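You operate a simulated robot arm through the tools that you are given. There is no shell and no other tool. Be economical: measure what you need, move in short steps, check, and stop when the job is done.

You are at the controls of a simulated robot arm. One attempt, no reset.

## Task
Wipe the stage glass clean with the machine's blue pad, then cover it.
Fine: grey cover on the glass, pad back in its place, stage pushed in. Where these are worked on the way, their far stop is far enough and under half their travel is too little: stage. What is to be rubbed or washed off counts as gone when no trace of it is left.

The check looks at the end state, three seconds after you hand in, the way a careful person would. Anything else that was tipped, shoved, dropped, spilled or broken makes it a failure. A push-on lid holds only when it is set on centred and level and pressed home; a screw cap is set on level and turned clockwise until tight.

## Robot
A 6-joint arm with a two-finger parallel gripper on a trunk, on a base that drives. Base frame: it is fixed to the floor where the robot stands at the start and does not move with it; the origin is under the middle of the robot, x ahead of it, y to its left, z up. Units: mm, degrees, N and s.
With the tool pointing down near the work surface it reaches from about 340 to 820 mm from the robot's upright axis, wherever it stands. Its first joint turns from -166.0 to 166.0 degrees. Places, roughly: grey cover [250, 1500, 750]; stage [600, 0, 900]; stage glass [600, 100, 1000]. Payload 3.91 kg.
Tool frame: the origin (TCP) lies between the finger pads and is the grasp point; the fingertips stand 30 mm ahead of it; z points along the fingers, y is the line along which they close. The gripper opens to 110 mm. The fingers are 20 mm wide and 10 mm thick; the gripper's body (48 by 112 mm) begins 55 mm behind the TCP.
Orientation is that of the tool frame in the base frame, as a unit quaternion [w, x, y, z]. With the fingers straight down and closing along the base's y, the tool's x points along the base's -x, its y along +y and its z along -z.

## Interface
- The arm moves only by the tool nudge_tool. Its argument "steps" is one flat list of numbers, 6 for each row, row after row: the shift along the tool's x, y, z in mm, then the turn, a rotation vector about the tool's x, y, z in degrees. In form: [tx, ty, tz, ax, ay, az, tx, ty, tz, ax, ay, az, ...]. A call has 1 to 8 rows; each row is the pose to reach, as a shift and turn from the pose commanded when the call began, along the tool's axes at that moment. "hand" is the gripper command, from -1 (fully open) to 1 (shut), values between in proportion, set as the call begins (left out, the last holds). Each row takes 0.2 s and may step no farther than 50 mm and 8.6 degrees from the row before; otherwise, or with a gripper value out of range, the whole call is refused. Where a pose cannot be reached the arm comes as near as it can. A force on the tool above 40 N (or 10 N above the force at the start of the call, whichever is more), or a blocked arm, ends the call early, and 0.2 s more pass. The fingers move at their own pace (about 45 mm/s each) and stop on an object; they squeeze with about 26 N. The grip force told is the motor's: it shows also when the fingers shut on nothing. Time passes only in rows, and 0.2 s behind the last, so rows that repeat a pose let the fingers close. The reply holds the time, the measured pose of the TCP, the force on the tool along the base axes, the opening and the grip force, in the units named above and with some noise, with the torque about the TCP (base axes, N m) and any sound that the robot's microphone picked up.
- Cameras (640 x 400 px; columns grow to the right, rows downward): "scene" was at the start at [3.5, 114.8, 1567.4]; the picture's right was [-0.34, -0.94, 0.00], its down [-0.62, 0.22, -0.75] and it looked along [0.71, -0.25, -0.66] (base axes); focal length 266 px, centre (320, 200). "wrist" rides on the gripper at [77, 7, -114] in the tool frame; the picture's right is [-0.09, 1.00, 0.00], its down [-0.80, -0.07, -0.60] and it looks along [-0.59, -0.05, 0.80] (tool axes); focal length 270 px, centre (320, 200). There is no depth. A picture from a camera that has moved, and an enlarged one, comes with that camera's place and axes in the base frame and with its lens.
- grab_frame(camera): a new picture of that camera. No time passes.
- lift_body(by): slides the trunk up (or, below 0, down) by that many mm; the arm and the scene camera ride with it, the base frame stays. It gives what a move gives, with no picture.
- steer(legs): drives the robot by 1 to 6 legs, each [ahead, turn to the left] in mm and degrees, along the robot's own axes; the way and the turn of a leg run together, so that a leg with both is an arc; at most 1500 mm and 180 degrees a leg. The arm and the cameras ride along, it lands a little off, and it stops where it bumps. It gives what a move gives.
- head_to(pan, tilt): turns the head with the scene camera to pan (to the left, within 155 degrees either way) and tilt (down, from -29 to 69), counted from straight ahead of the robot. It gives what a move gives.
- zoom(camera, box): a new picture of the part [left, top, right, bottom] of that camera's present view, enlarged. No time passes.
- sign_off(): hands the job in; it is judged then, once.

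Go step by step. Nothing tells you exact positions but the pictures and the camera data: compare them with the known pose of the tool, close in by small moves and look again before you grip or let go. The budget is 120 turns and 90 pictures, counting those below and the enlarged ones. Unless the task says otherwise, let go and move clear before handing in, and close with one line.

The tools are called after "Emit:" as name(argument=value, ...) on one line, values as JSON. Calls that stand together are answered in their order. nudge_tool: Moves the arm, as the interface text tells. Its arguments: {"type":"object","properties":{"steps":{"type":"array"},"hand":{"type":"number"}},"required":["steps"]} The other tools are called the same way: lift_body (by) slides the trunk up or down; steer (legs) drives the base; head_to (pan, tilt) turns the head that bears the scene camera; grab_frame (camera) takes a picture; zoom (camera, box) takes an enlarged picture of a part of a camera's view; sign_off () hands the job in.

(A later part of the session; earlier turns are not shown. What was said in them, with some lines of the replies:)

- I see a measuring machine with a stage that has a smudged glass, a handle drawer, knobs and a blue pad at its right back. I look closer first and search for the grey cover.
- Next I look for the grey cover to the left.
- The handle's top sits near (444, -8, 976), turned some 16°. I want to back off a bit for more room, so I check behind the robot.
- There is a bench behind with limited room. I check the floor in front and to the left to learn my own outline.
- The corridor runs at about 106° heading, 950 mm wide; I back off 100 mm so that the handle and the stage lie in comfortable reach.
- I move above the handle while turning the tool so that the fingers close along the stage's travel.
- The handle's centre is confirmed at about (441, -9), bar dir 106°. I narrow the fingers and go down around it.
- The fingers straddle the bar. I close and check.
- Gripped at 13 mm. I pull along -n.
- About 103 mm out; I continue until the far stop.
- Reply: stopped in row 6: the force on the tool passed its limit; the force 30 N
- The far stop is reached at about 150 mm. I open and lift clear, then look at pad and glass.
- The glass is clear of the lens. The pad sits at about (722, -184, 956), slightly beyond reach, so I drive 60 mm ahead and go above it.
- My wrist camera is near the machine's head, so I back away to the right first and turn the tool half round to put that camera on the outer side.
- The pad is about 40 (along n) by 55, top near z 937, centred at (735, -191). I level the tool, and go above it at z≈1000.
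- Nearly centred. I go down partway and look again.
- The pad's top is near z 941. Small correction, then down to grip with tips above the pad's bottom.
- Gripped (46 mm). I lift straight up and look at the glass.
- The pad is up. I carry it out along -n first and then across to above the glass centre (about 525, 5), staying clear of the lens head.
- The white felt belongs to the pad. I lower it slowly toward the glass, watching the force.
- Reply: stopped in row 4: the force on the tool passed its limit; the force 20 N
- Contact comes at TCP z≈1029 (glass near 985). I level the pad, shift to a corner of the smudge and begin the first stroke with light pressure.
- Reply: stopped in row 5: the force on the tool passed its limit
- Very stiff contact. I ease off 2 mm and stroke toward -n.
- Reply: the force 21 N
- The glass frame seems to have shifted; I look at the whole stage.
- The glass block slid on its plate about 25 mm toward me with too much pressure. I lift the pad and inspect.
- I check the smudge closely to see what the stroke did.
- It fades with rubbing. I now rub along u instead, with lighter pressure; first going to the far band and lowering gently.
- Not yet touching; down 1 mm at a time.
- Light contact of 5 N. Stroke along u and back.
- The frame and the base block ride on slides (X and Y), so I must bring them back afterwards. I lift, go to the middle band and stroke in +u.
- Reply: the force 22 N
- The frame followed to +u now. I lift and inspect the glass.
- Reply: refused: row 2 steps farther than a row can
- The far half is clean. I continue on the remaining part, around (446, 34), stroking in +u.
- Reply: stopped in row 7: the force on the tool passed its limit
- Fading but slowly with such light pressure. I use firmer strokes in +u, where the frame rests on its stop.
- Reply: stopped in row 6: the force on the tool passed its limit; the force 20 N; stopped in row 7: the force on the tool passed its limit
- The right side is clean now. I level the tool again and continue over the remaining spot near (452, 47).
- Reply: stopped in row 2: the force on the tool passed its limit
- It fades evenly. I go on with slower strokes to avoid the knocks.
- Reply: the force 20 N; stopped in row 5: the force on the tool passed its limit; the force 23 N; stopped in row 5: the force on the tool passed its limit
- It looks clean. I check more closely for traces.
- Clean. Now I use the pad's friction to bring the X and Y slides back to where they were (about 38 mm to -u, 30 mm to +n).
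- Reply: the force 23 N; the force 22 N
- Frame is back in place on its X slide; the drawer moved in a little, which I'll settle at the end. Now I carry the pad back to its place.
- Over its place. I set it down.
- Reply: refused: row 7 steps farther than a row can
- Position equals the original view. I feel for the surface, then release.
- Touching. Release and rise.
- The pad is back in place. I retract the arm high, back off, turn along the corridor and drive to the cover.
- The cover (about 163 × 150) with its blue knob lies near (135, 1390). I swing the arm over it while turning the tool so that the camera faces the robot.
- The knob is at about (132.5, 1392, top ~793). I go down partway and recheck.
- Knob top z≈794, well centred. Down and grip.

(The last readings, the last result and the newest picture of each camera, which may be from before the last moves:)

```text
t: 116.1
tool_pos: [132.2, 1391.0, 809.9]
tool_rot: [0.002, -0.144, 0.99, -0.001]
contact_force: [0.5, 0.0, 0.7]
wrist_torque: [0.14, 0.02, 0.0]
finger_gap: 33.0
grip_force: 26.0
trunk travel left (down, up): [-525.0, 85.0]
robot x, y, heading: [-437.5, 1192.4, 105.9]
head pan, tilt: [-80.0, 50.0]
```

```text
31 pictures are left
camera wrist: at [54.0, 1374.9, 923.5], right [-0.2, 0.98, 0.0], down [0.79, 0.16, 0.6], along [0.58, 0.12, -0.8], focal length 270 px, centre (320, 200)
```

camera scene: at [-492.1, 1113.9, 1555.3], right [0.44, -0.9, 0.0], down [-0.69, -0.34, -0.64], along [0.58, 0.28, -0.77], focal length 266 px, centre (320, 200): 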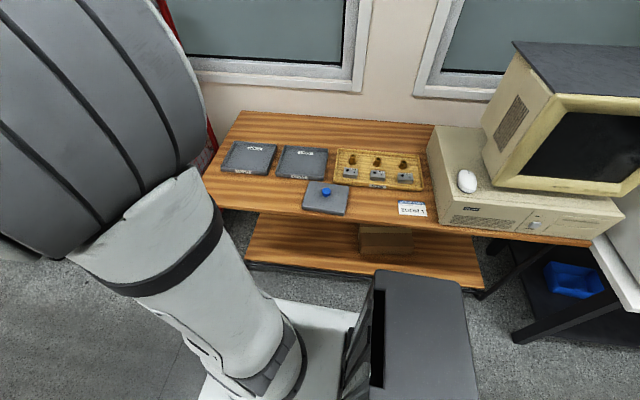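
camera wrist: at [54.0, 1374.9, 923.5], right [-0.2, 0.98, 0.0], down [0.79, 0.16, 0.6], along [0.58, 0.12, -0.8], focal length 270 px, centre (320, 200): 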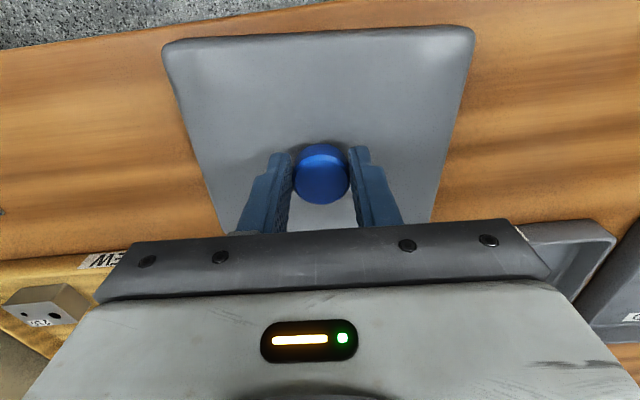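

Gripped (33 mm). I lift straight up and draw the arm in for the drive back.

Emit:
nudge_tool(steps=[0, 0, -8, 0, 0, 0, 0, 0, -25, 0, 0, 0, 0, 0, -55, 0, 0, 0, 0, 0, -95, 0, 0, 0, 0, 0, -140, 0, 0, 0, 0, 0, -185, 0, 0, 0, 0, 0, -230, 0, 0, 0])

Emit:
nudge_tool(steps=[35, 0, -25, 0, 0, 0, 70, 0, -50, 0, 0, 0, 105, 0, -75, 0, 0, 0, 140, 0, -100, 0, 0, 0, 175, 0, -120, 0, 0, 0, 205, 0, -130, 0, 0, 0])

Emit:
grab_frame(camera="wrist")

Emit:
grab_frame(camera="scene")

```text
t: 117.7
tool_pos: [131.7, 1392.0, 1039.2]
tool_rot: [0.001, -0.144, 0.99, -0.001]
contact_force: [-0.9, -0.3, -0.8]
wrist_torque: [-0.01, 0.02, 0.0]
finger_gap: 32.7
grip_force: 26.4
trunk travel left (down, up): [-525.0, 85.0]
robot x, y, heading: [-435.4, 1197.7, 105.9]
head pan, tilt: [-80.0, 50.0]
```

```text
t: 119.1
tool_pos: [-66.7, 1333.9, 1167.5]
tool_rot: [0.001, -0.144, 0.99, -0.002]
contact_force: [0.8, 0.2, -0.7]
wrist_torque: [-0.02, 0.02, -0.01]
finger_gap: 32.5
grip_force: 25.8
trunk travel left (down, up): [-525.0, 85.0]
robot x, y, heading: [-434.7, 1193.8, 105.9]
head pan, tilt: [-80.0, 50.0]
```

```text
30 pictures are left
camera wrist: at [-143.8, 1317.9, 1283.4], right [-0.2, 0.98, 0.0], down [0.79, 0.16, 0.6], along [0.58, 0.12, -0.8], focal length 270 px, centre (320, 200)
```

wrist: 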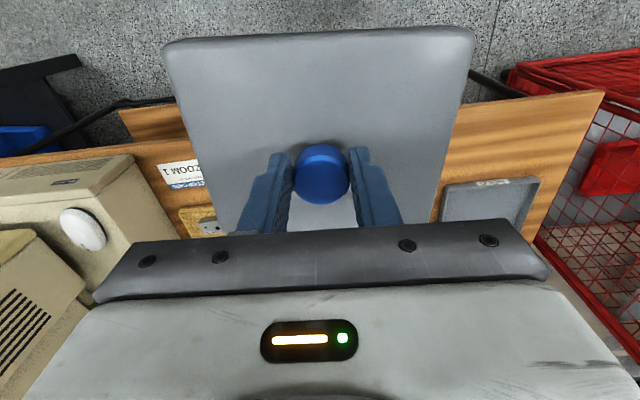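

```text
29 pictures are left
camera scene: at [-492.8, 1113.5, 1555.2], right [0.44, -0.9, 0.0], down [-0.69, -0.34, -0.64], along [0.58, 0.28, -0.77], focal length 266 px, centre (320, 200)
```

scene: 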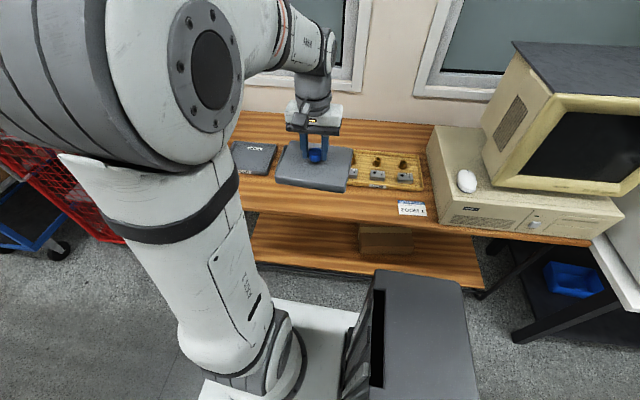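

The cover hangs level. I drive back to the machine.

Emit:
steer(legs=[[-1370, 0]])

Emit:
grab_frame(camera="scene")

Emit:
grab_frame(camera="wrist")

```text
t: 125.9
tool_pos: [312.2, 20.5, 1168.7]
tool_rot: [0.002, -0.145, 0.989, -0.002]
contact_force: [0.3, 0.3, -1.3]
wrist_torque: [0.02, 0.02, -0.04]
finger_gap: 32.6
grip_force: 25.7
trunk travel left (down, up): [-525.0, 85.0]
robot x, y, heading: [-58.3, -116.3, 106.2]
head pan, tilt: [-80.0, 50.0]
```

```text
28 pictures are left
camera scene: at [-113.4, -202.1, 1555.3], right [0.44, -0.9, 0.0], down [-0.69, -0.34, -0.64], along [0.58, 0.28, -0.77], focal length 266 px, centre (320, 200)
```

scene: 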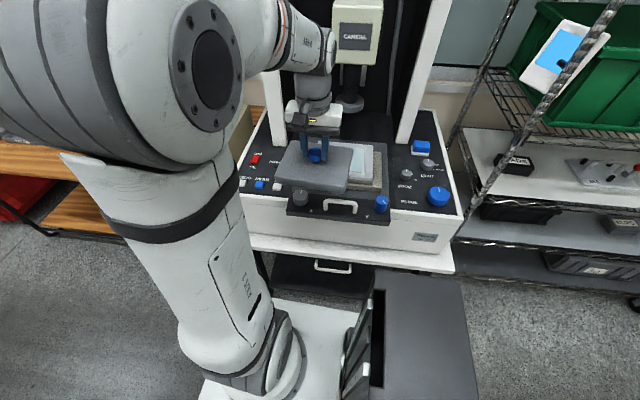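

```text
27 pictures are left
camera wrist: at [235.5, 3.3, 1283.1], right [-0.2, 0.98, 0.0], down [0.79, 0.16, 0.6], along [0.58, 0.12, -0.8], focal length 270 px, centre (320, 200)
```

wrist: 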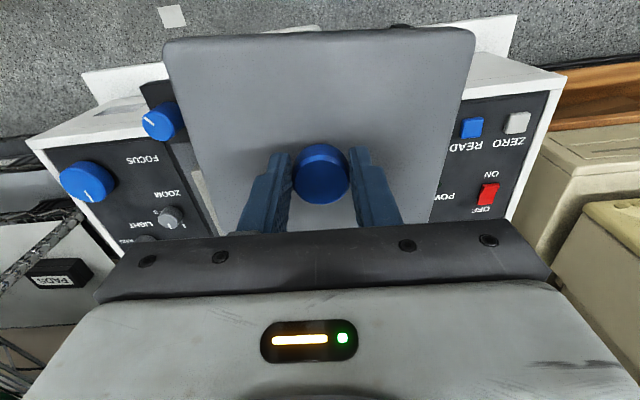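

I move the cover aside to +u so the scene camera sees the whole glass, and measure it.

Emit:
nudge_tool(steps=[0, 40, 0, 0, 0, 0, 0, 80, 0, 0, 0, 0, 0, 120, 0, 0, 0, 0])

Emit:
zoom(camera="scene", box=[280, 130, 400, 220])

```text
t: 126.7
tool_pos: [276.6, 134.6, 1167.9]
tool_rot: [0.001, -0.145, 0.989, -0.002]
contact_force: [0.4, -0.3, -0.4]
wrist_torque: [-0.01, 0.02, 0.01]
finger_gap: 32.9
grip_force: 25.5
trunk travel left (down, up): [-525.0, 85.0]
robot x, y, heading: [-59.4, -116.3, 105.9]
head pan, tilt: [-80.0, 50.0]
```

```text
4.44 times, centred on (340, 175) of scene
camera zoom: at [-113.6, -201.2, 1555.3], right [0.44, -0.9, 0.0], down [-0.69, -0.34, -0.64], along [0.58, 0.28, -0.77], focal length 1184 px, centre (231, 311)
```

zoom: 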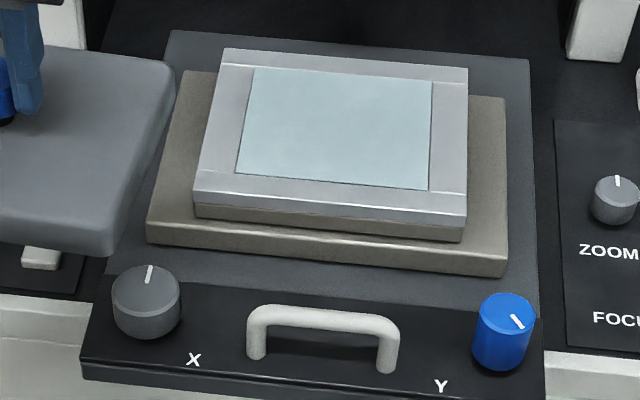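

The glass centre works out at (490.7, 10.7, ~1001), machine turned ~18.8°, while the cover is turned ~14°. I move the cover above the glass and turn it 4.5°.

Emit:
nudge_tool(steps=[-21, -22.5, 0, 0, 0, -1, -42, -45, 0, 0, 0, -2, -63, -67.5, 5, 0, 0, -3, -85, -90, 15, 0, 0, -4.5, -106, -112, 30, 0, 0, -4.5, -127, -135, 45, 0, 0, -4.5, -148, -157, 60, 0, 0, -4.5, -169.5, -180, 78, 0, 0, -4.5])

Emit:
zoom(camera="scene", box=[280, 120, 400, 210])

Emit:
grab_frame(camera="wrist")

```text
t: 128.5
tool_pos: [494.3, 11.0, 1090.0]
tool_rot: [0.0, -0.184, 0.983, -0.002]
contact_force: [-0.2, 0.3, -1.4]
wrist_torque: [0.04, 0.03, 0.01]
finger_gap: 32.4
grip_force: 26.2
trunk travel left (down, up): [-525.0, 85.0]
robot x, y, heading: [-58.3, -120.2, 106.2]
head pan, tilt: [-80.0, 50.0]
```

```text
4.44 times, centred on (340, 165) of scene
camera zoom: at [-112.5, -202.1, 1555.3], right [0.44, -0.9, 0.0], down [-0.69, -0.34, -0.64], along [0.58, 0.28, -0.77], focal length 1184 px, centre (231, 356)
```

zoom: 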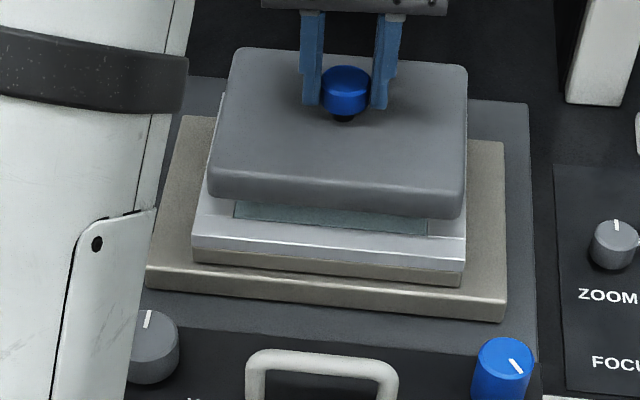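

```text
24 pictures are left
camera wrist: at [417.7, -11.5, 1203.9], right [-0.28, 0.96, 0.0], down [0.77, 0.23, 0.59], along [0.57, 0.16, -0.8], focal length 270 px, centre (320, 200)
```

wrist: 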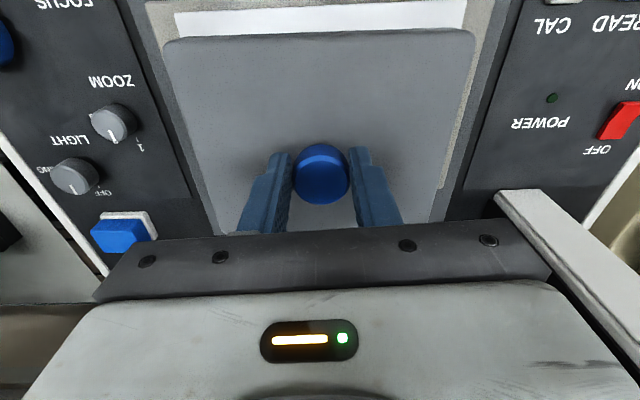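

Nicely parallel. A small correction, then down gently to contact.

Emit:
nudge_tool(steps=[2, 0.5, 3, 0, 0, 0, 3.5, 1, 7, 0, 0, 0, 3.5, 1, 10, 0, 0, 0])

Emit:
zoom(camera="scene", box=[280, 120, 400, 210])

```text
t: 129.3
tool_pos: [488.4, 12.0, 1081.4]
tool_rot: [0.001, -0.184, 0.983, -0.001]
contact_force: [0.5, 0.1, -1.8]
wrist_torque: [-0.02, 0.04, -0.01]
finger_gap: 32.9
grip_force: 26.4
trunk travel left (down, up): [-525.0, 85.0]
robot x, y, heading: [-55.3, -120.7, 106.3]
head pan, tilt: [-80.0, 50.0]
```

```text
4.44 times, centred on (340, 165) of scene
camera zoom: at [-113.4, -201.9, 1555.3], right [0.44, -0.9, 0.0], down [-0.69, -0.34, -0.64], along [0.58, 0.28, -0.77], focal length 1184 px, centre (231, 356)
```

zoom: 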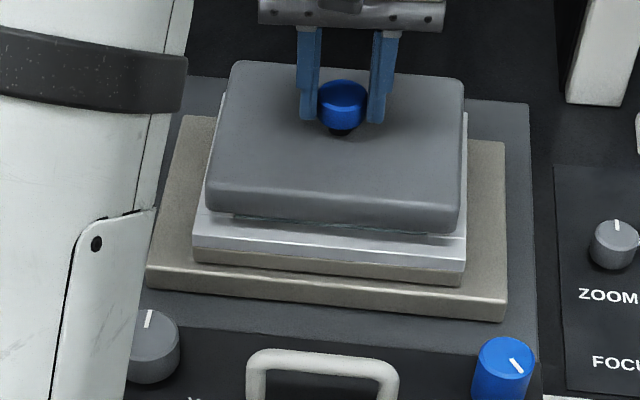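

Well centred over the glass. Down in small steps.

Emit:
nudge_tool(steps=[0, 0, 2.5, 0, 0, 0, 0, 0, 5, 0, 0, 0, 0, 0, 7, 0, 0, 0, 0, 0, 8.5, 0, 0, 0, 0, 0, 9.5, 0, 0, 0, 0, 0, 10.5, 0, 0, 0])

```text
t: 130.7
tool_pos: [490.4, 9.6, 1070.5]
tool_rot: [0.0, -0.184, 0.983, -0.002]
contact_force: [0.0, 0.0, -0.6]
wrist_torque: [0.02, 0.02, 0.01]
finger_gap: 32.7
grip_force: 26.2
trunk travel left (down, up): [-525.0, 85.0]
robot x, y, heading: [-58.6, -117.9, 106.1]
head pan, tilt: [-80.0, 50.0]
```

Emit:
nudge_tool(steps=[0, 0, 1, 0, 0, 0, 0, 0, 2, 0, 0, 0, 0, 0, 3, 0, 0, 0])

Emit:
zoom(camera="scene", box=[280, 120, 400, 210])

```text
t: 131.5
tool_pos: [488.7, 10.6, 1066.8]
tool_rot: [0.001, -0.184, 0.983, -0.001]
contact_force: [0.0, -0.7, -0.8]
wrist_torque: [-0.01, -0.02, 0.0]
finger_gap: 32.8
grip_force: 26.1
trunk travel left (down, up): [-525.0, 85.0]
robot x, y, heading: [-58.6, -118.8, 106.3]
head pan, tilt: [-80.0, 50.0]
```

```text
4.44 times, centred on (340, 165) of scene
camera zoom: at [-113.4, -201.9, 1555.3], right [0.44, -0.9, 0.0], down [-0.69, -0.34, -0.64], along [0.58, 0.28, -0.77], focal length 1184 px, centre (231, 356)
```

zoom: 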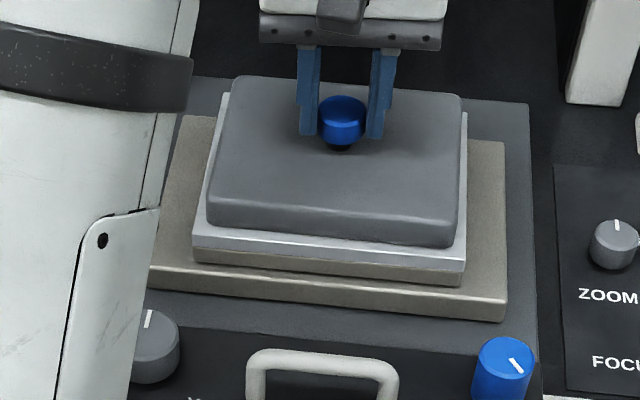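

Emit:
nudge_tool(steps=[0, 0, 0.8, 0, 0, 0, 0, 0, 1.6, 0, 0, 0, 0, 0, 2.4, 0, 0, 0, 0, 0, 3.2, 0, 0, 0])

```text
t: 132.5
tool_pos: [488.9, 10.8, 1067.5]
tool_rot: [0.002, -0.184, 0.983, -0.001]
contact_force: [3.8, -1.7, 20.4]
wrist_torque: [0.23, -0.16, 0.04]
finger_gap: 33.2
grip_force: 25.7
trunk travel left (down, up): [-525.0, 85.0]
robot x, y, heading: [-60.5, -119.7, 106.2]
head pan, tilt: [-80.0, 50.0]
```

Contact. I ease off, open and rise.

Emit:
nudge_tool(steps=[0, 0, -2.5, 0, 0, 0, 0, 0, -2.5, 0, 0, 0])

Emit:
nudge_tool(steps=[0, 0, 0, 0, 0, 0, 0, 0, 0, 0, 0, 0, 0, 0, -10, 0, 0, 0, 0, 0, -30, 0, 0, 0, 10, 0, -60, 0, 0, 0, 40, 0, -90, 0, 0, 0, 75, 0, -110, 0, 0, 0], hand=0.1)

Emit:
zoom(camera="scene", box=[270, 110, 420, 230])

```text
t: 133.1
tool_pos: [488.1, 9.7, 1067.3]
tool_rot: [0.0, -0.184, 0.983, -0.001]
contact_force: [2.3, -1.2, 7.0]
wrist_torque: [0.37, -0.61, -0.13]
finger_gap: 32.9
grip_force: 26.2
trunk travel left (down, up): [-525.0, 85.0]
robot x, y, heading: [-54.8, -118.6, 106.2]
head pan, tilt: [-80.0, 50.0]
```

```text
t: 134.7
tool_pos: [418.4, -16.2, 1176.9]
tool_rot: [0.001, -0.185, 0.983, -0.002]
contact_force: [-0.3, 0.1, -0.6]
wrist_torque: [-0.01, 0.02, 0.0]
finger_gap: 49.6
grip_force: 0.1
trunk travel left (down, up): [-525.0, 85.0]
robot x, y, heading: [-58.5, -121.1, 106.4]
head pan, tilt: [-80.0, 50.0]
```

```text
3.33 times, centred on (345, 170) of scene
camera zoom: at [-114.6, -202.2, 1555.2], right [0.44, -0.9, 0.0], down [-0.69, -0.34, -0.64], along [0.58, 0.28, -0.77], focal length 888 px, centre (237, 300)
```

zoom: 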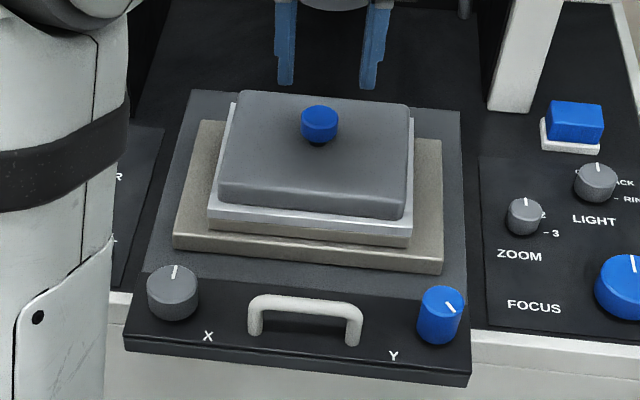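

The cover sits well. Before pushing in, I check that the knob will pass beneath the lens.

Emit:
zoom(camera="scene", box=[300, 60, 420, 150])

Emit:
grab_frame(camera="wrist")

```text
4.44 times, centred on (360, 105) of scene
camera zoom: at [-114.6, -202.2, 1555.2], right [0.44, -0.9, 0.0], down [-0.69, -0.34, -0.64], along [0.58, 0.28, -0.77], focal length 1184 px, centre (142, 622)
```

zoom: 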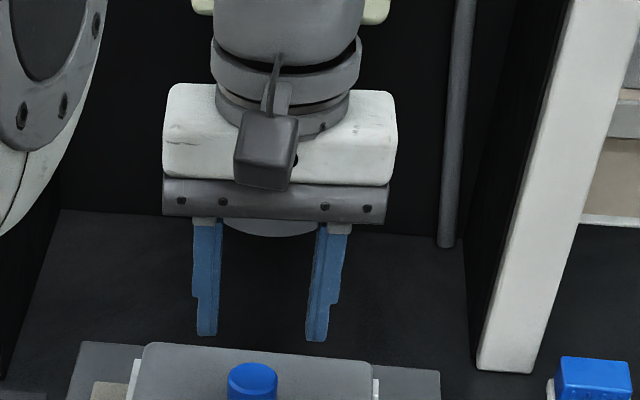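

```text
19 pictures are left
camera wrist: at [341.8, -39.0, 1291.2], right [-0.28, 0.96, 0.0], down [0.77, 0.23, 0.6], along [0.57, 0.16, -0.8], focal length 270 px, centre (320, 200)
```

wrist: 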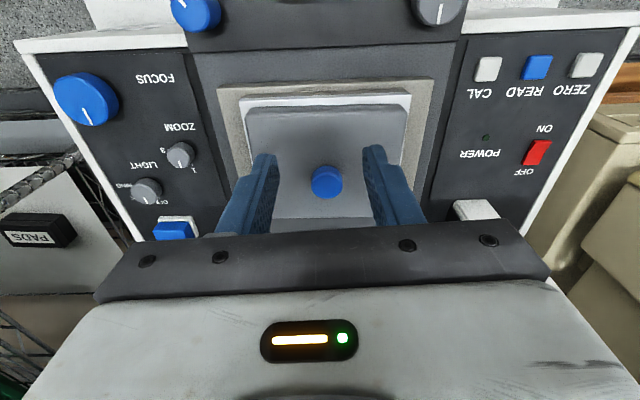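

Lens bottom is at z≈1082, knob top ≈1051, so it clears. I close the fingers and go in front of the handle.

Emit:
nudge_tool(steps=[40, 1, 0, 0, 0, 1, 80, 2.5, 20, 0, 0, 2, 118, 4, 45, 0, 0, 2.4, 118, 4, 77, 0, 0, 2.4, 118, 4, 110, 0, 0, 2.4, 118, 4, 140, 0, 0, 2.4], hand=1)

Emit:
grab_frame(camera="wrist")

Emit:
grab_frame(camera="scene")

```text
t: 136.1
tool_pos: [308.2, -56.7, 1036.8]
tool_rot: [0.001, -0.163, 0.987, -0.002]
contact_force: [-0.5, 0.2, -0.3]
wrist_torque: [0.0, 0.0, 0.02]
finger_gap: 0.0
grip_force: 26.0
trunk travel left (down, up): [-525.0, 85.0]
robot x, y, heading: [-57.2, -118.8, 105.9]
head pan, tilt: [-80.0, 50.0]
```

```text
18 pictures are left
camera wrist: at [232.0, -75.8, 1150.4], right [-0.24, 0.97, 0.0], down [0.78, 0.19, 0.6], along [0.58, 0.14, -0.8], focal length 270 px, centre (320, 200)
```

wrist: 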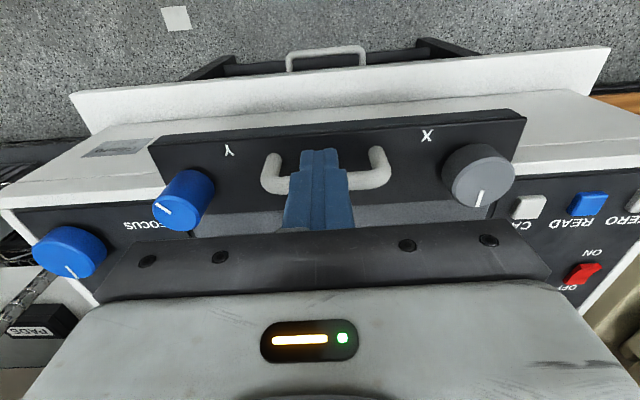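

```text
17 pictures are left
camera scene: at [-113.4, -202.0, 1555.3], right [0.44, -0.9, 0.0], down [-0.69, -0.34, -0.64], along [0.58, 0.28, -0.77], focal length 266 px, centre (320, 200)
```

scene: 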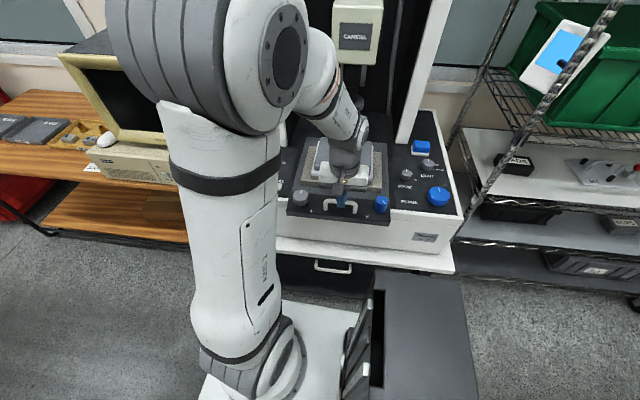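

The fingers are 34 mm in front of the bar. Down to z≈985, then push along +n.

Emit:
nudge_tool(steps=[0, 0, 20, 0, 0, 0, 0, 0, 38, 0, 0, 0, 0, 0, 50, 0, 0, 0])

Emit:
nudge_tool(steps=[-10, 0, 0, 0, 0, 0, -20, 0, 0, 0, 0, 0, -30, 0, 0, 0, 0, 0, -40, 0, 0, 0, 0, 0, -50, 0, 0, 0, 0, 0, -60, 0, 0, 0, 0, 0])

Emit:
zoom(camera="scene", box=[270, 110, 420, 230])

```text
t: 136.9
tool_pos: [308.5, -55.1, 986.5]
tool_rot: [0.001, -0.164, 0.987, -0.002]
contact_force: [-1.2, -1.4, 0.6]
wrist_torque: [0.0, 0.01, 0.03]
finger_gap: 0.0
grip_force: 25.6
trunk travel left (down, up): [-525.0, 85.0]
robot x, y, heading: [-61.6, -119.1, 106.0]
head pan, tilt: [-80.0, 50.0]
```

```text
t: 138.3
tool_pos: [366.2, -35.3, 988.2]
tool_rot: [0.001, -0.164, 0.987, -0.002]
contact_force: [0.7, 0.0, 0.9]
wrist_torque: [0.01, 0.01, 0.0]
finger_gap: 0.1
grip_force: 26.3
trunk travel left (down, up): [-525.0, 85.0]
robot x, y, heading: [-59.1, -118.4, 106.0]
head pan, tilt: [-80.0, 50.0]
```

```text
3.33 times, centred on (345, 170) of scene
camera zoom: at [-113.1, -201.7, 1555.3], right [0.44, -0.9, 0.0], down [-0.69, -0.34, -0.64], along [0.58, 0.28, -0.77], focal length 888 px, centre (237, 300)
```

zoom: 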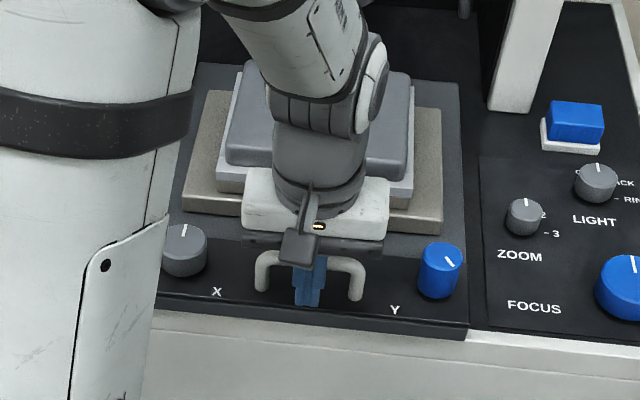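

The drawer goes in smoothly. I continue to its stop.

Emit:
nudge_tool(steps=[-10, 0, 0, 0, 0, 0, -20, 0, 0, 0, 0, 0, -30, 0, 0, 0, 0, 0, -40, 0, 0, 0, 0, 0, -50, 0, 0, 0, 0, 0, -60, 0, 0, 0, 0, 0])

Emit:
nudge_tool(steps=[-4, 0, 0, 0, 0, 0, -8, 0, 0, 0, 0, 0, -12, 0, 0, 0, 0, 0, -15, 0, 0, 0, 0, 0])

Emit:
zoom(camera="scene", box=[270, 110, 420, 230])

```text
t: 139.7
tool_pos: [422.2, -17.4, 988.2]
tool_rot: [0.001, -0.163, 0.987, -0.002]
contact_force: [0.0, -0.4, 0.6]
wrist_torque: [-0.03, -0.02, -0.03]
finger_gap: 0.2
grip_force: 26.2
trunk travel left (down, up): [-525.0, 85.0]
robot x, y, heading: [-59.2, -120.2, 106.2]
head pan, tilt: [-80.0, 50.0]
```

```text
t: 140.8
tool_pos: [428.4, -13.8, 985.3]
tool_rot: [-0.007, -0.163, 0.987, -0.001]
contact_force: [-15.8, -5.2, 5.6]
wrist_torque: [0.01, -0.12, -0.1]
finger_gap: 0.1
grip_force: 26.0
trunk travel left (down, up): [-525.0, 85.0]
robot x, y, heading: [-62.0, -119.5, 106.0]
head pan, tilt: [-80.0, 50.0]
stopped in row 4: the force on the tool passed its limit (the readings are from after the stop); the commanded pose is now the measured one
```

```text
3.33 times, centred on (345, 170) of scene
camera zoom: at [-116.9, -202.9, 1555.3], right [0.44, -0.9, 0.0], down [-0.69, -0.34, -0.64], along [0.58, 0.28, -0.76], focal length 888 px, centre (237, 300)
```

zoom: 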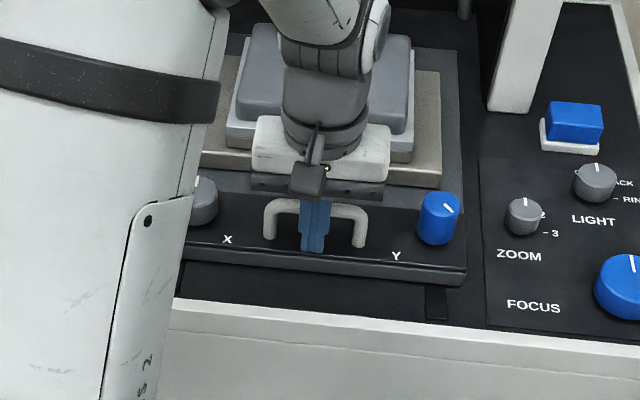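

The stage is at its inner stop, as at the start. I back off, rise and compare the Y slide.

Emit:
nudge_tool(steps=[8, 0, 0, 0, 0, 0, 20, 0, -10, 0, 0, 0, 35, 0, -45, 0, 0, 0, 60, 0, -85, 0, 0, 0, 90, 30, -120, 0, 0, 0, 100, 70, -140, 0, 0, 0])

Emit:
zoom(camera="scene", box=[270, 90, 420, 210])

Emit:
grab_frame(camera="wrist")

```text
refused: row 5 steps farther than a row can; nothing moved
```

```text
3.33 times, centred on (345, 150) of scene
camera zoom: at [-116.9, -202.9, 1555.3], right [0.44, -0.9, 0.0], down [-0.69, -0.34, -0.64], along [0.58, 0.28, -0.76], focal length 888 px, centre (237, 367)
```

zoom: 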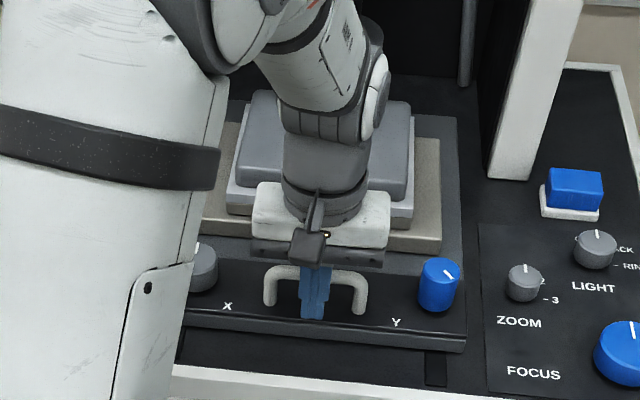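

```text
13 pictures are left
camera wrist: at [352.5, -33.6, 1101.2], right [-0.24, 0.97, 0.0], down [0.79, 0.19, 0.58], along [0.57, 0.14, -0.81], focal length 270 px, centre (320, 200)
```

wrist: 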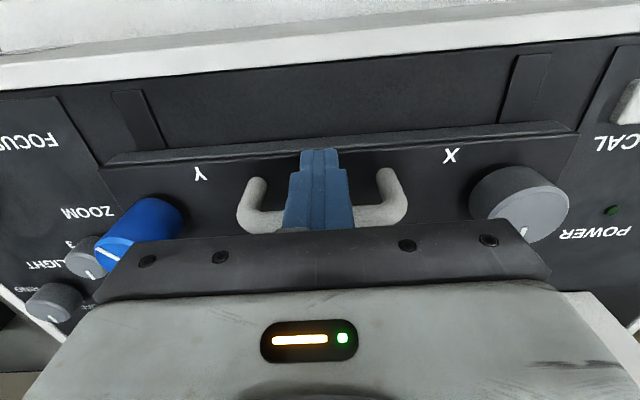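

Emit:
nudge_tool(steps=[8, 0, 0, 0, 0, 0, 20, 0, -10, 0, 0, 0, 35, 0, -45, 0, 0, 0, 60, 0, -85, 0, 0, 0, 70, 20, -120, 0, 0, 0, 70, 60, -140, 0, 0, 0, 70, 105, -150, 0, 0, 0, 70, 150, -160, 0, 0, 0])

Emit:
zoom(camera="scene", box=[270, 80, 420, 200])

```text
t: 142.6
tool_pos: [317.8, 105.9, 1146.0]
tool_rot: [-0.005, -0.163, 0.987, -0.002]
contact_force: [0.2, 0.4, 0.1]
wrist_torque: [-0.03, -0.03, 0.02]
finger_gap: 0.0
grip_force: 25.8
trunk travel left (down, up): [-525.0, 85.0]
robot x, y, heading: [-56.4, -118.6, 106.1]
head pan, tilt: [-80.0, 50.0]
```

```text
3.33 times, centred on (345, 140) of scene
camera zoom: at [-113.8, -201.3, 1555.3], right [0.44, -0.9, 0.0], down [-0.69, -0.34, -0.64], along [0.58, 0.28, -0.77], focal length 888 px, centre (237, 400)
```

zoom: 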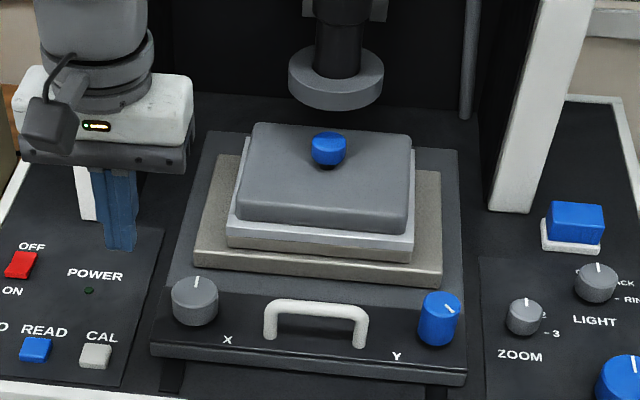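

The stage is in, but its Y slide is still ~36 mm out of its starting place (knob at (598, 47) versus glass start (634, 54)). I'll push the beige block back gently with closed fingers.

Emit:
nudge_tool(steps=[-30, -36, 0, 0, -0.6, 0, -60, -72, 0, -0.1, -0.6, 0, -95, -108, 0, -0.1, -0.6, 0, -127, -146, 0, -0.1, -0.6, 0, -127, -146, 40, -0.1, -0.6, 0, -127, -146, 80, -0.1, -0.6, 0, -127, -146, 110, -0.1, -0.6, 0])

Emit:
grab_frame(camera="wrist")

Emit:
zoom(camera="scene", box=[300, 90, 400, 170])

```text
refused: row 3 steps farther than a row can; nothing moved
```

```text
11 pictures are left
camera wrist: at [242.9, 87.8, 1261.1], right [-0.24, 0.97, 0.0], down [0.79, 0.19, 0.58], along [0.57, 0.14, -0.81], focal length 270 px, centre (320, 200)
```

wrist: 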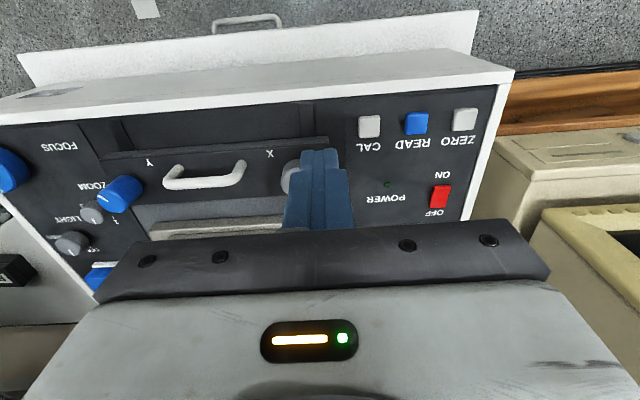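

```text
5.00 times, centred on (350, 130) of scene
camera zoom: at [-113.8, -201.3, 1555.3], right [0.44, -0.9, 0.0], down [-0.69, -0.34, -0.64], along [0.58, 0.28, -0.77], focal length 1332 px, centre (170, 550)
```

zoom: 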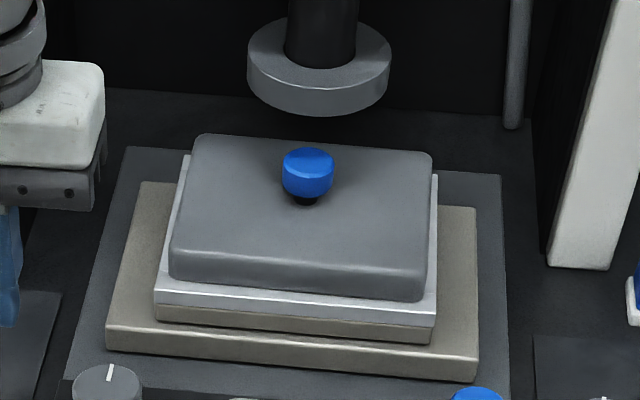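

I tilt the tool 20° so that the hand leans away from the lens, and go to the front of the beige block.

Emit:
nudge_tool(steps=[-24, -29, 0, 0, -5, 0, -48, -58, 0, 0, -10, 0, -72, -88, 0, 0, -15, 0, -96, -117, 0, 0, -20.6, 0, -120, -146.5, 0, 0, -20.6, 0, -120, -146.5, 40, 0, -20.6, 0, -120, -146.5, 80, 0, -20.6, 0, -120, -146.5, 110, 0, -20.6, 0])

Emit:
zoom(camera="scene", box=[290, 90, 410, 180])

```text
t: 144.3
tool_pos: [478.2, 7.7, 1033.8]
tool_rot: [0.17, -0.161, 0.972, 0.028]
contact_force: [0.3, 0.0, -0.1]
wrist_torque: [-0.03, 0.0, -0.01]
finger_gap: 0.1
grip_force: 25.9
trunk travel left (down, up): [-525.0, 85.0]
robot x, y, heading: [-56.6, -120.0, 106.1]
head pan, tilt: [-80.0, 50.0]
```

```text
4.44 times, centred on (350, 135) of scene
camera zoom: at [-112.9, -201.9, 1555.3], right [0.44, -0.9, 0.0], down [-0.69, -0.34, -0.64], along [0.58, 0.28, -0.77], focal length 1184 px, centre (187, 489)
```

zoom: 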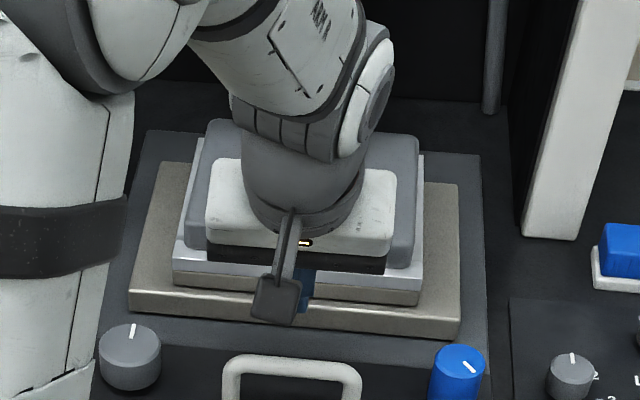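

Emit:
nudge_tool(steps=[6.8, 0, 18.8, 0, 0, 0, 11.9, 0, 32.9, 0, 0, 0, 15, 0, 41.4, 0, 0, 0])

Emit:
nudge_tool(steps=[-7.5, 0, 2.7, 0, 0, 0, -15, 0, 5.4, 0, 0, 0, -20, 0, 7.2, 0, 0, 0, -24, 0, 8.6, 0, 0, 0, -28, 0, 10.1, 0, 0, 0])

Emit:
zoom(camera="scene", box=[290, 90, 410, 180])

```text
t: 145.2
tool_pos: [478.9, 7.0, 991.9]
tool_rot: [0.171, -0.161, 0.972, 0.029]
contact_force: [-0.2, 0.2, -0.7]
wrist_torque: [-0.02, 0.02, -0.01]
finger_gap: 0.0
grip_force: 26.1
trunk travel left (down, up): [-525.0, 85.0]
robot x, y, heading: [-56.9, -120.1, 106.2]
head pan, tilt: [-80.0, 50.0]
```

```text
t: 146.3
tool_pos: [505.9, 16.0, 989.7]
tool_rot: [0.171, -0.16, 0.972, 0.029]
contact_force: [0.6, -0.3, 0.1]
wrist_torque: [0.02, 0.0, -0.02]
finger_gap: 0.1
grip_force: 26.5
trunk travel left (down, up): [-525.0, 85.0]
robot x, y, heading: [-62.2, -122.3, 106.2]
head pan, tilt: [-80.0, 50.0]
```

```text
4.44 times, centred on (350, 135) of scene
camera zoom: at [-113.4, -201.9, 1555.3], right [0.44, -0.9, 0.0], down [-0.69, -0.34, -0.64], along [0.58, 0.28, -0.77], focal length 1184 px, centre (187, 489)
```

zoom: 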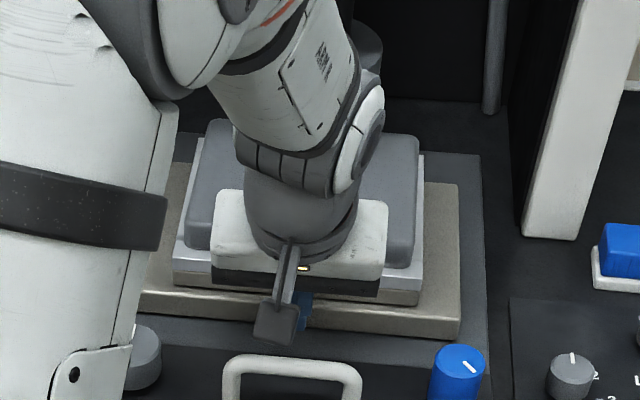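

Emit:
nudge_tool(steps=[-3.8, 0, 1.4, 0, 0, 0, -7.5, 0, 2.7, 0, 0, 0, -11.3, 0, 4.1, 0, 0, 0, -15, 0, 5.4, 0, 0, 0, -18.8, 0, 6.8, 0, 0, 0])

Emit:
zoom(camera="scene", box=[290, 90, 410, 180])

```text
t: 147.6
tool_pos: [525.6, 22.1, 991.1]
tool_rot: [0.171, -0.16, 0.972, 0.027]
contact_force: [-3.9, -1.1, -1.6]
wrist_torque: [-0.04, 0.14, -0.01]
finger_gap: 0.0
grip_force: 26.0
trunk travel left (down, up): [-525.0, 85.0]
robot x, y, heading: [-60.7, -123.0, 105.9]
head pan, tilt: [-80.0, 50.0]
```

```text
4.44 times, centred on (350, 135) of scene
camera zoom: at [-113.7, -202.0, 1555.2], right [0.44, -0.9, 0.0], down [-0.69, -0.34, -0.64], along [0.58, 0.28, -0.77], focal length 1184 px, centre (187, 489)
```

zoom: 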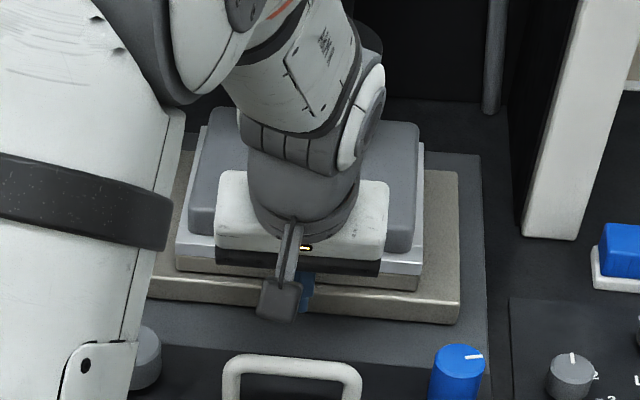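

It slides with the Y knob turning along, so it's the stage's own Y travel. About 22 mm more.

Emit:
nudge_tool(steps=[-4.1, 0, 1.5, 0, 0, 0, -8.3, 0, 3, 0, 0, 0, -12.4, 0, 4.5, 0, 0, 0, -16.5, 0, 6, 0, 0, 0, -20.5, 0, 7.4, 0, 0, 0])

```text
t: 148.8
tool_pos: [546.2, 28.9, 990.8]
tool_rot: [0.172, -0.162, 0.971, 0.028]
contact_force: [-1.6, -2.0, -0.8]
wrist_torque: [-0.03, 0.03, -0.01]
finger_gap: 0.0
grip_force: 26.2
trunk travel left (down, up): [-525.0, 85.0]
robot x, y, heading: [-57.9, -119.4, 106.2]
head pan, tilt: [-80.0, 50.0]
```

I back off, rise clear and look.

Emit:
nudge_tool(steps=[15, 0, -5.4, 0, 0, 0, 40, 0, -14.4, 0, 0, 0, 60, 0, -21.6, 0, 0, 0, 52, 0, -50, 0, 0, 0, 40, 0, -90, 0, 0, 0, 40, 25, -130, 0, 0, 0, 50, 70, -140, 0, 0, 0, 60, 115, -150, 0, 0, 0])

Emit:
nudge_tool(steps=[20, 35, -10, 0, 6, 0, 40, 70, -20, 0, 12, 0, 60, 100, -30, 0, 18, 0])

Emit:
zoom(camera="scene", box=[270, 80, 420, 200])

```text
t: 150.6
tool_pos: [406.6, 104.0, 1111.1]
tool_rot: [0.171, -0.161, 0.972, 0.028]
contact_force: [0.7, 0.1, 0.0]
wrist_torque: [-0.02, 0.02, 0.02]
finger_gap: 0.0
grip_force: 25.7
trunk travel left (down, up): [-525.0, 85.0]
robot x, y, heading: [-59.4, -116.4, 106.0]
head pan, tilt: [-80.0, 50.0]
```

```text
t: 151.3
tool_pos: [311.9, 177.8, 1117.3]
tool_rot: [0.015, -0.163, 0.986, 0.001]
contact_force: [-0.7, -0.7, 0.0]
wrist_torque: [0.02, 0.01, 0.0]
finger_gap: 0.1
grip_force: 26.3
trunk travel left (down, up): [-525.0, 85.0]
robot x, y, heading: [-58.4, -119.7, 106.0]
head pan, tilt: [-80.0, 50.0]
```

```text
3.33 times, centred on (345, 140) of scene
camera zoom: at [-113.5, -201.5, 1555.3], right [0.44, -0.9, 0.0], down [-0.69, -0.34, -0.64], along [0.58, 0.28, -0.77], focal length 888 px, centre (237, 400)
```

zoom: 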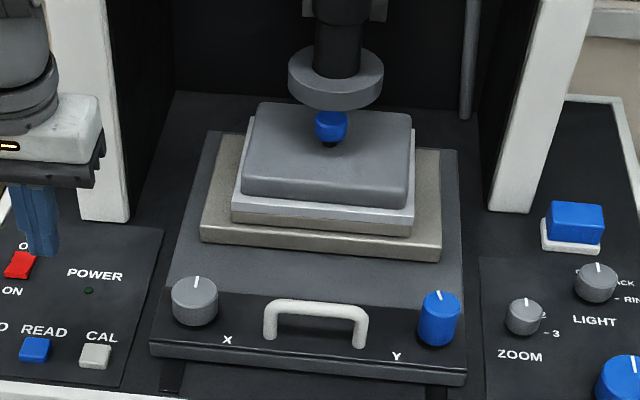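

The stage is fully in, the X and Y marks point up as at the start, the cover lies level and centred on the glass, and the pad is on its place. The arm is clear, so I hand in.

Emit:
sign_off()

```text
The job is handed in.
```

The stage glass is wiped with no trace of the smudge visible. The grey cover sits level on it, the blue pad is back in its place, and the stage is pushed in to its stop.
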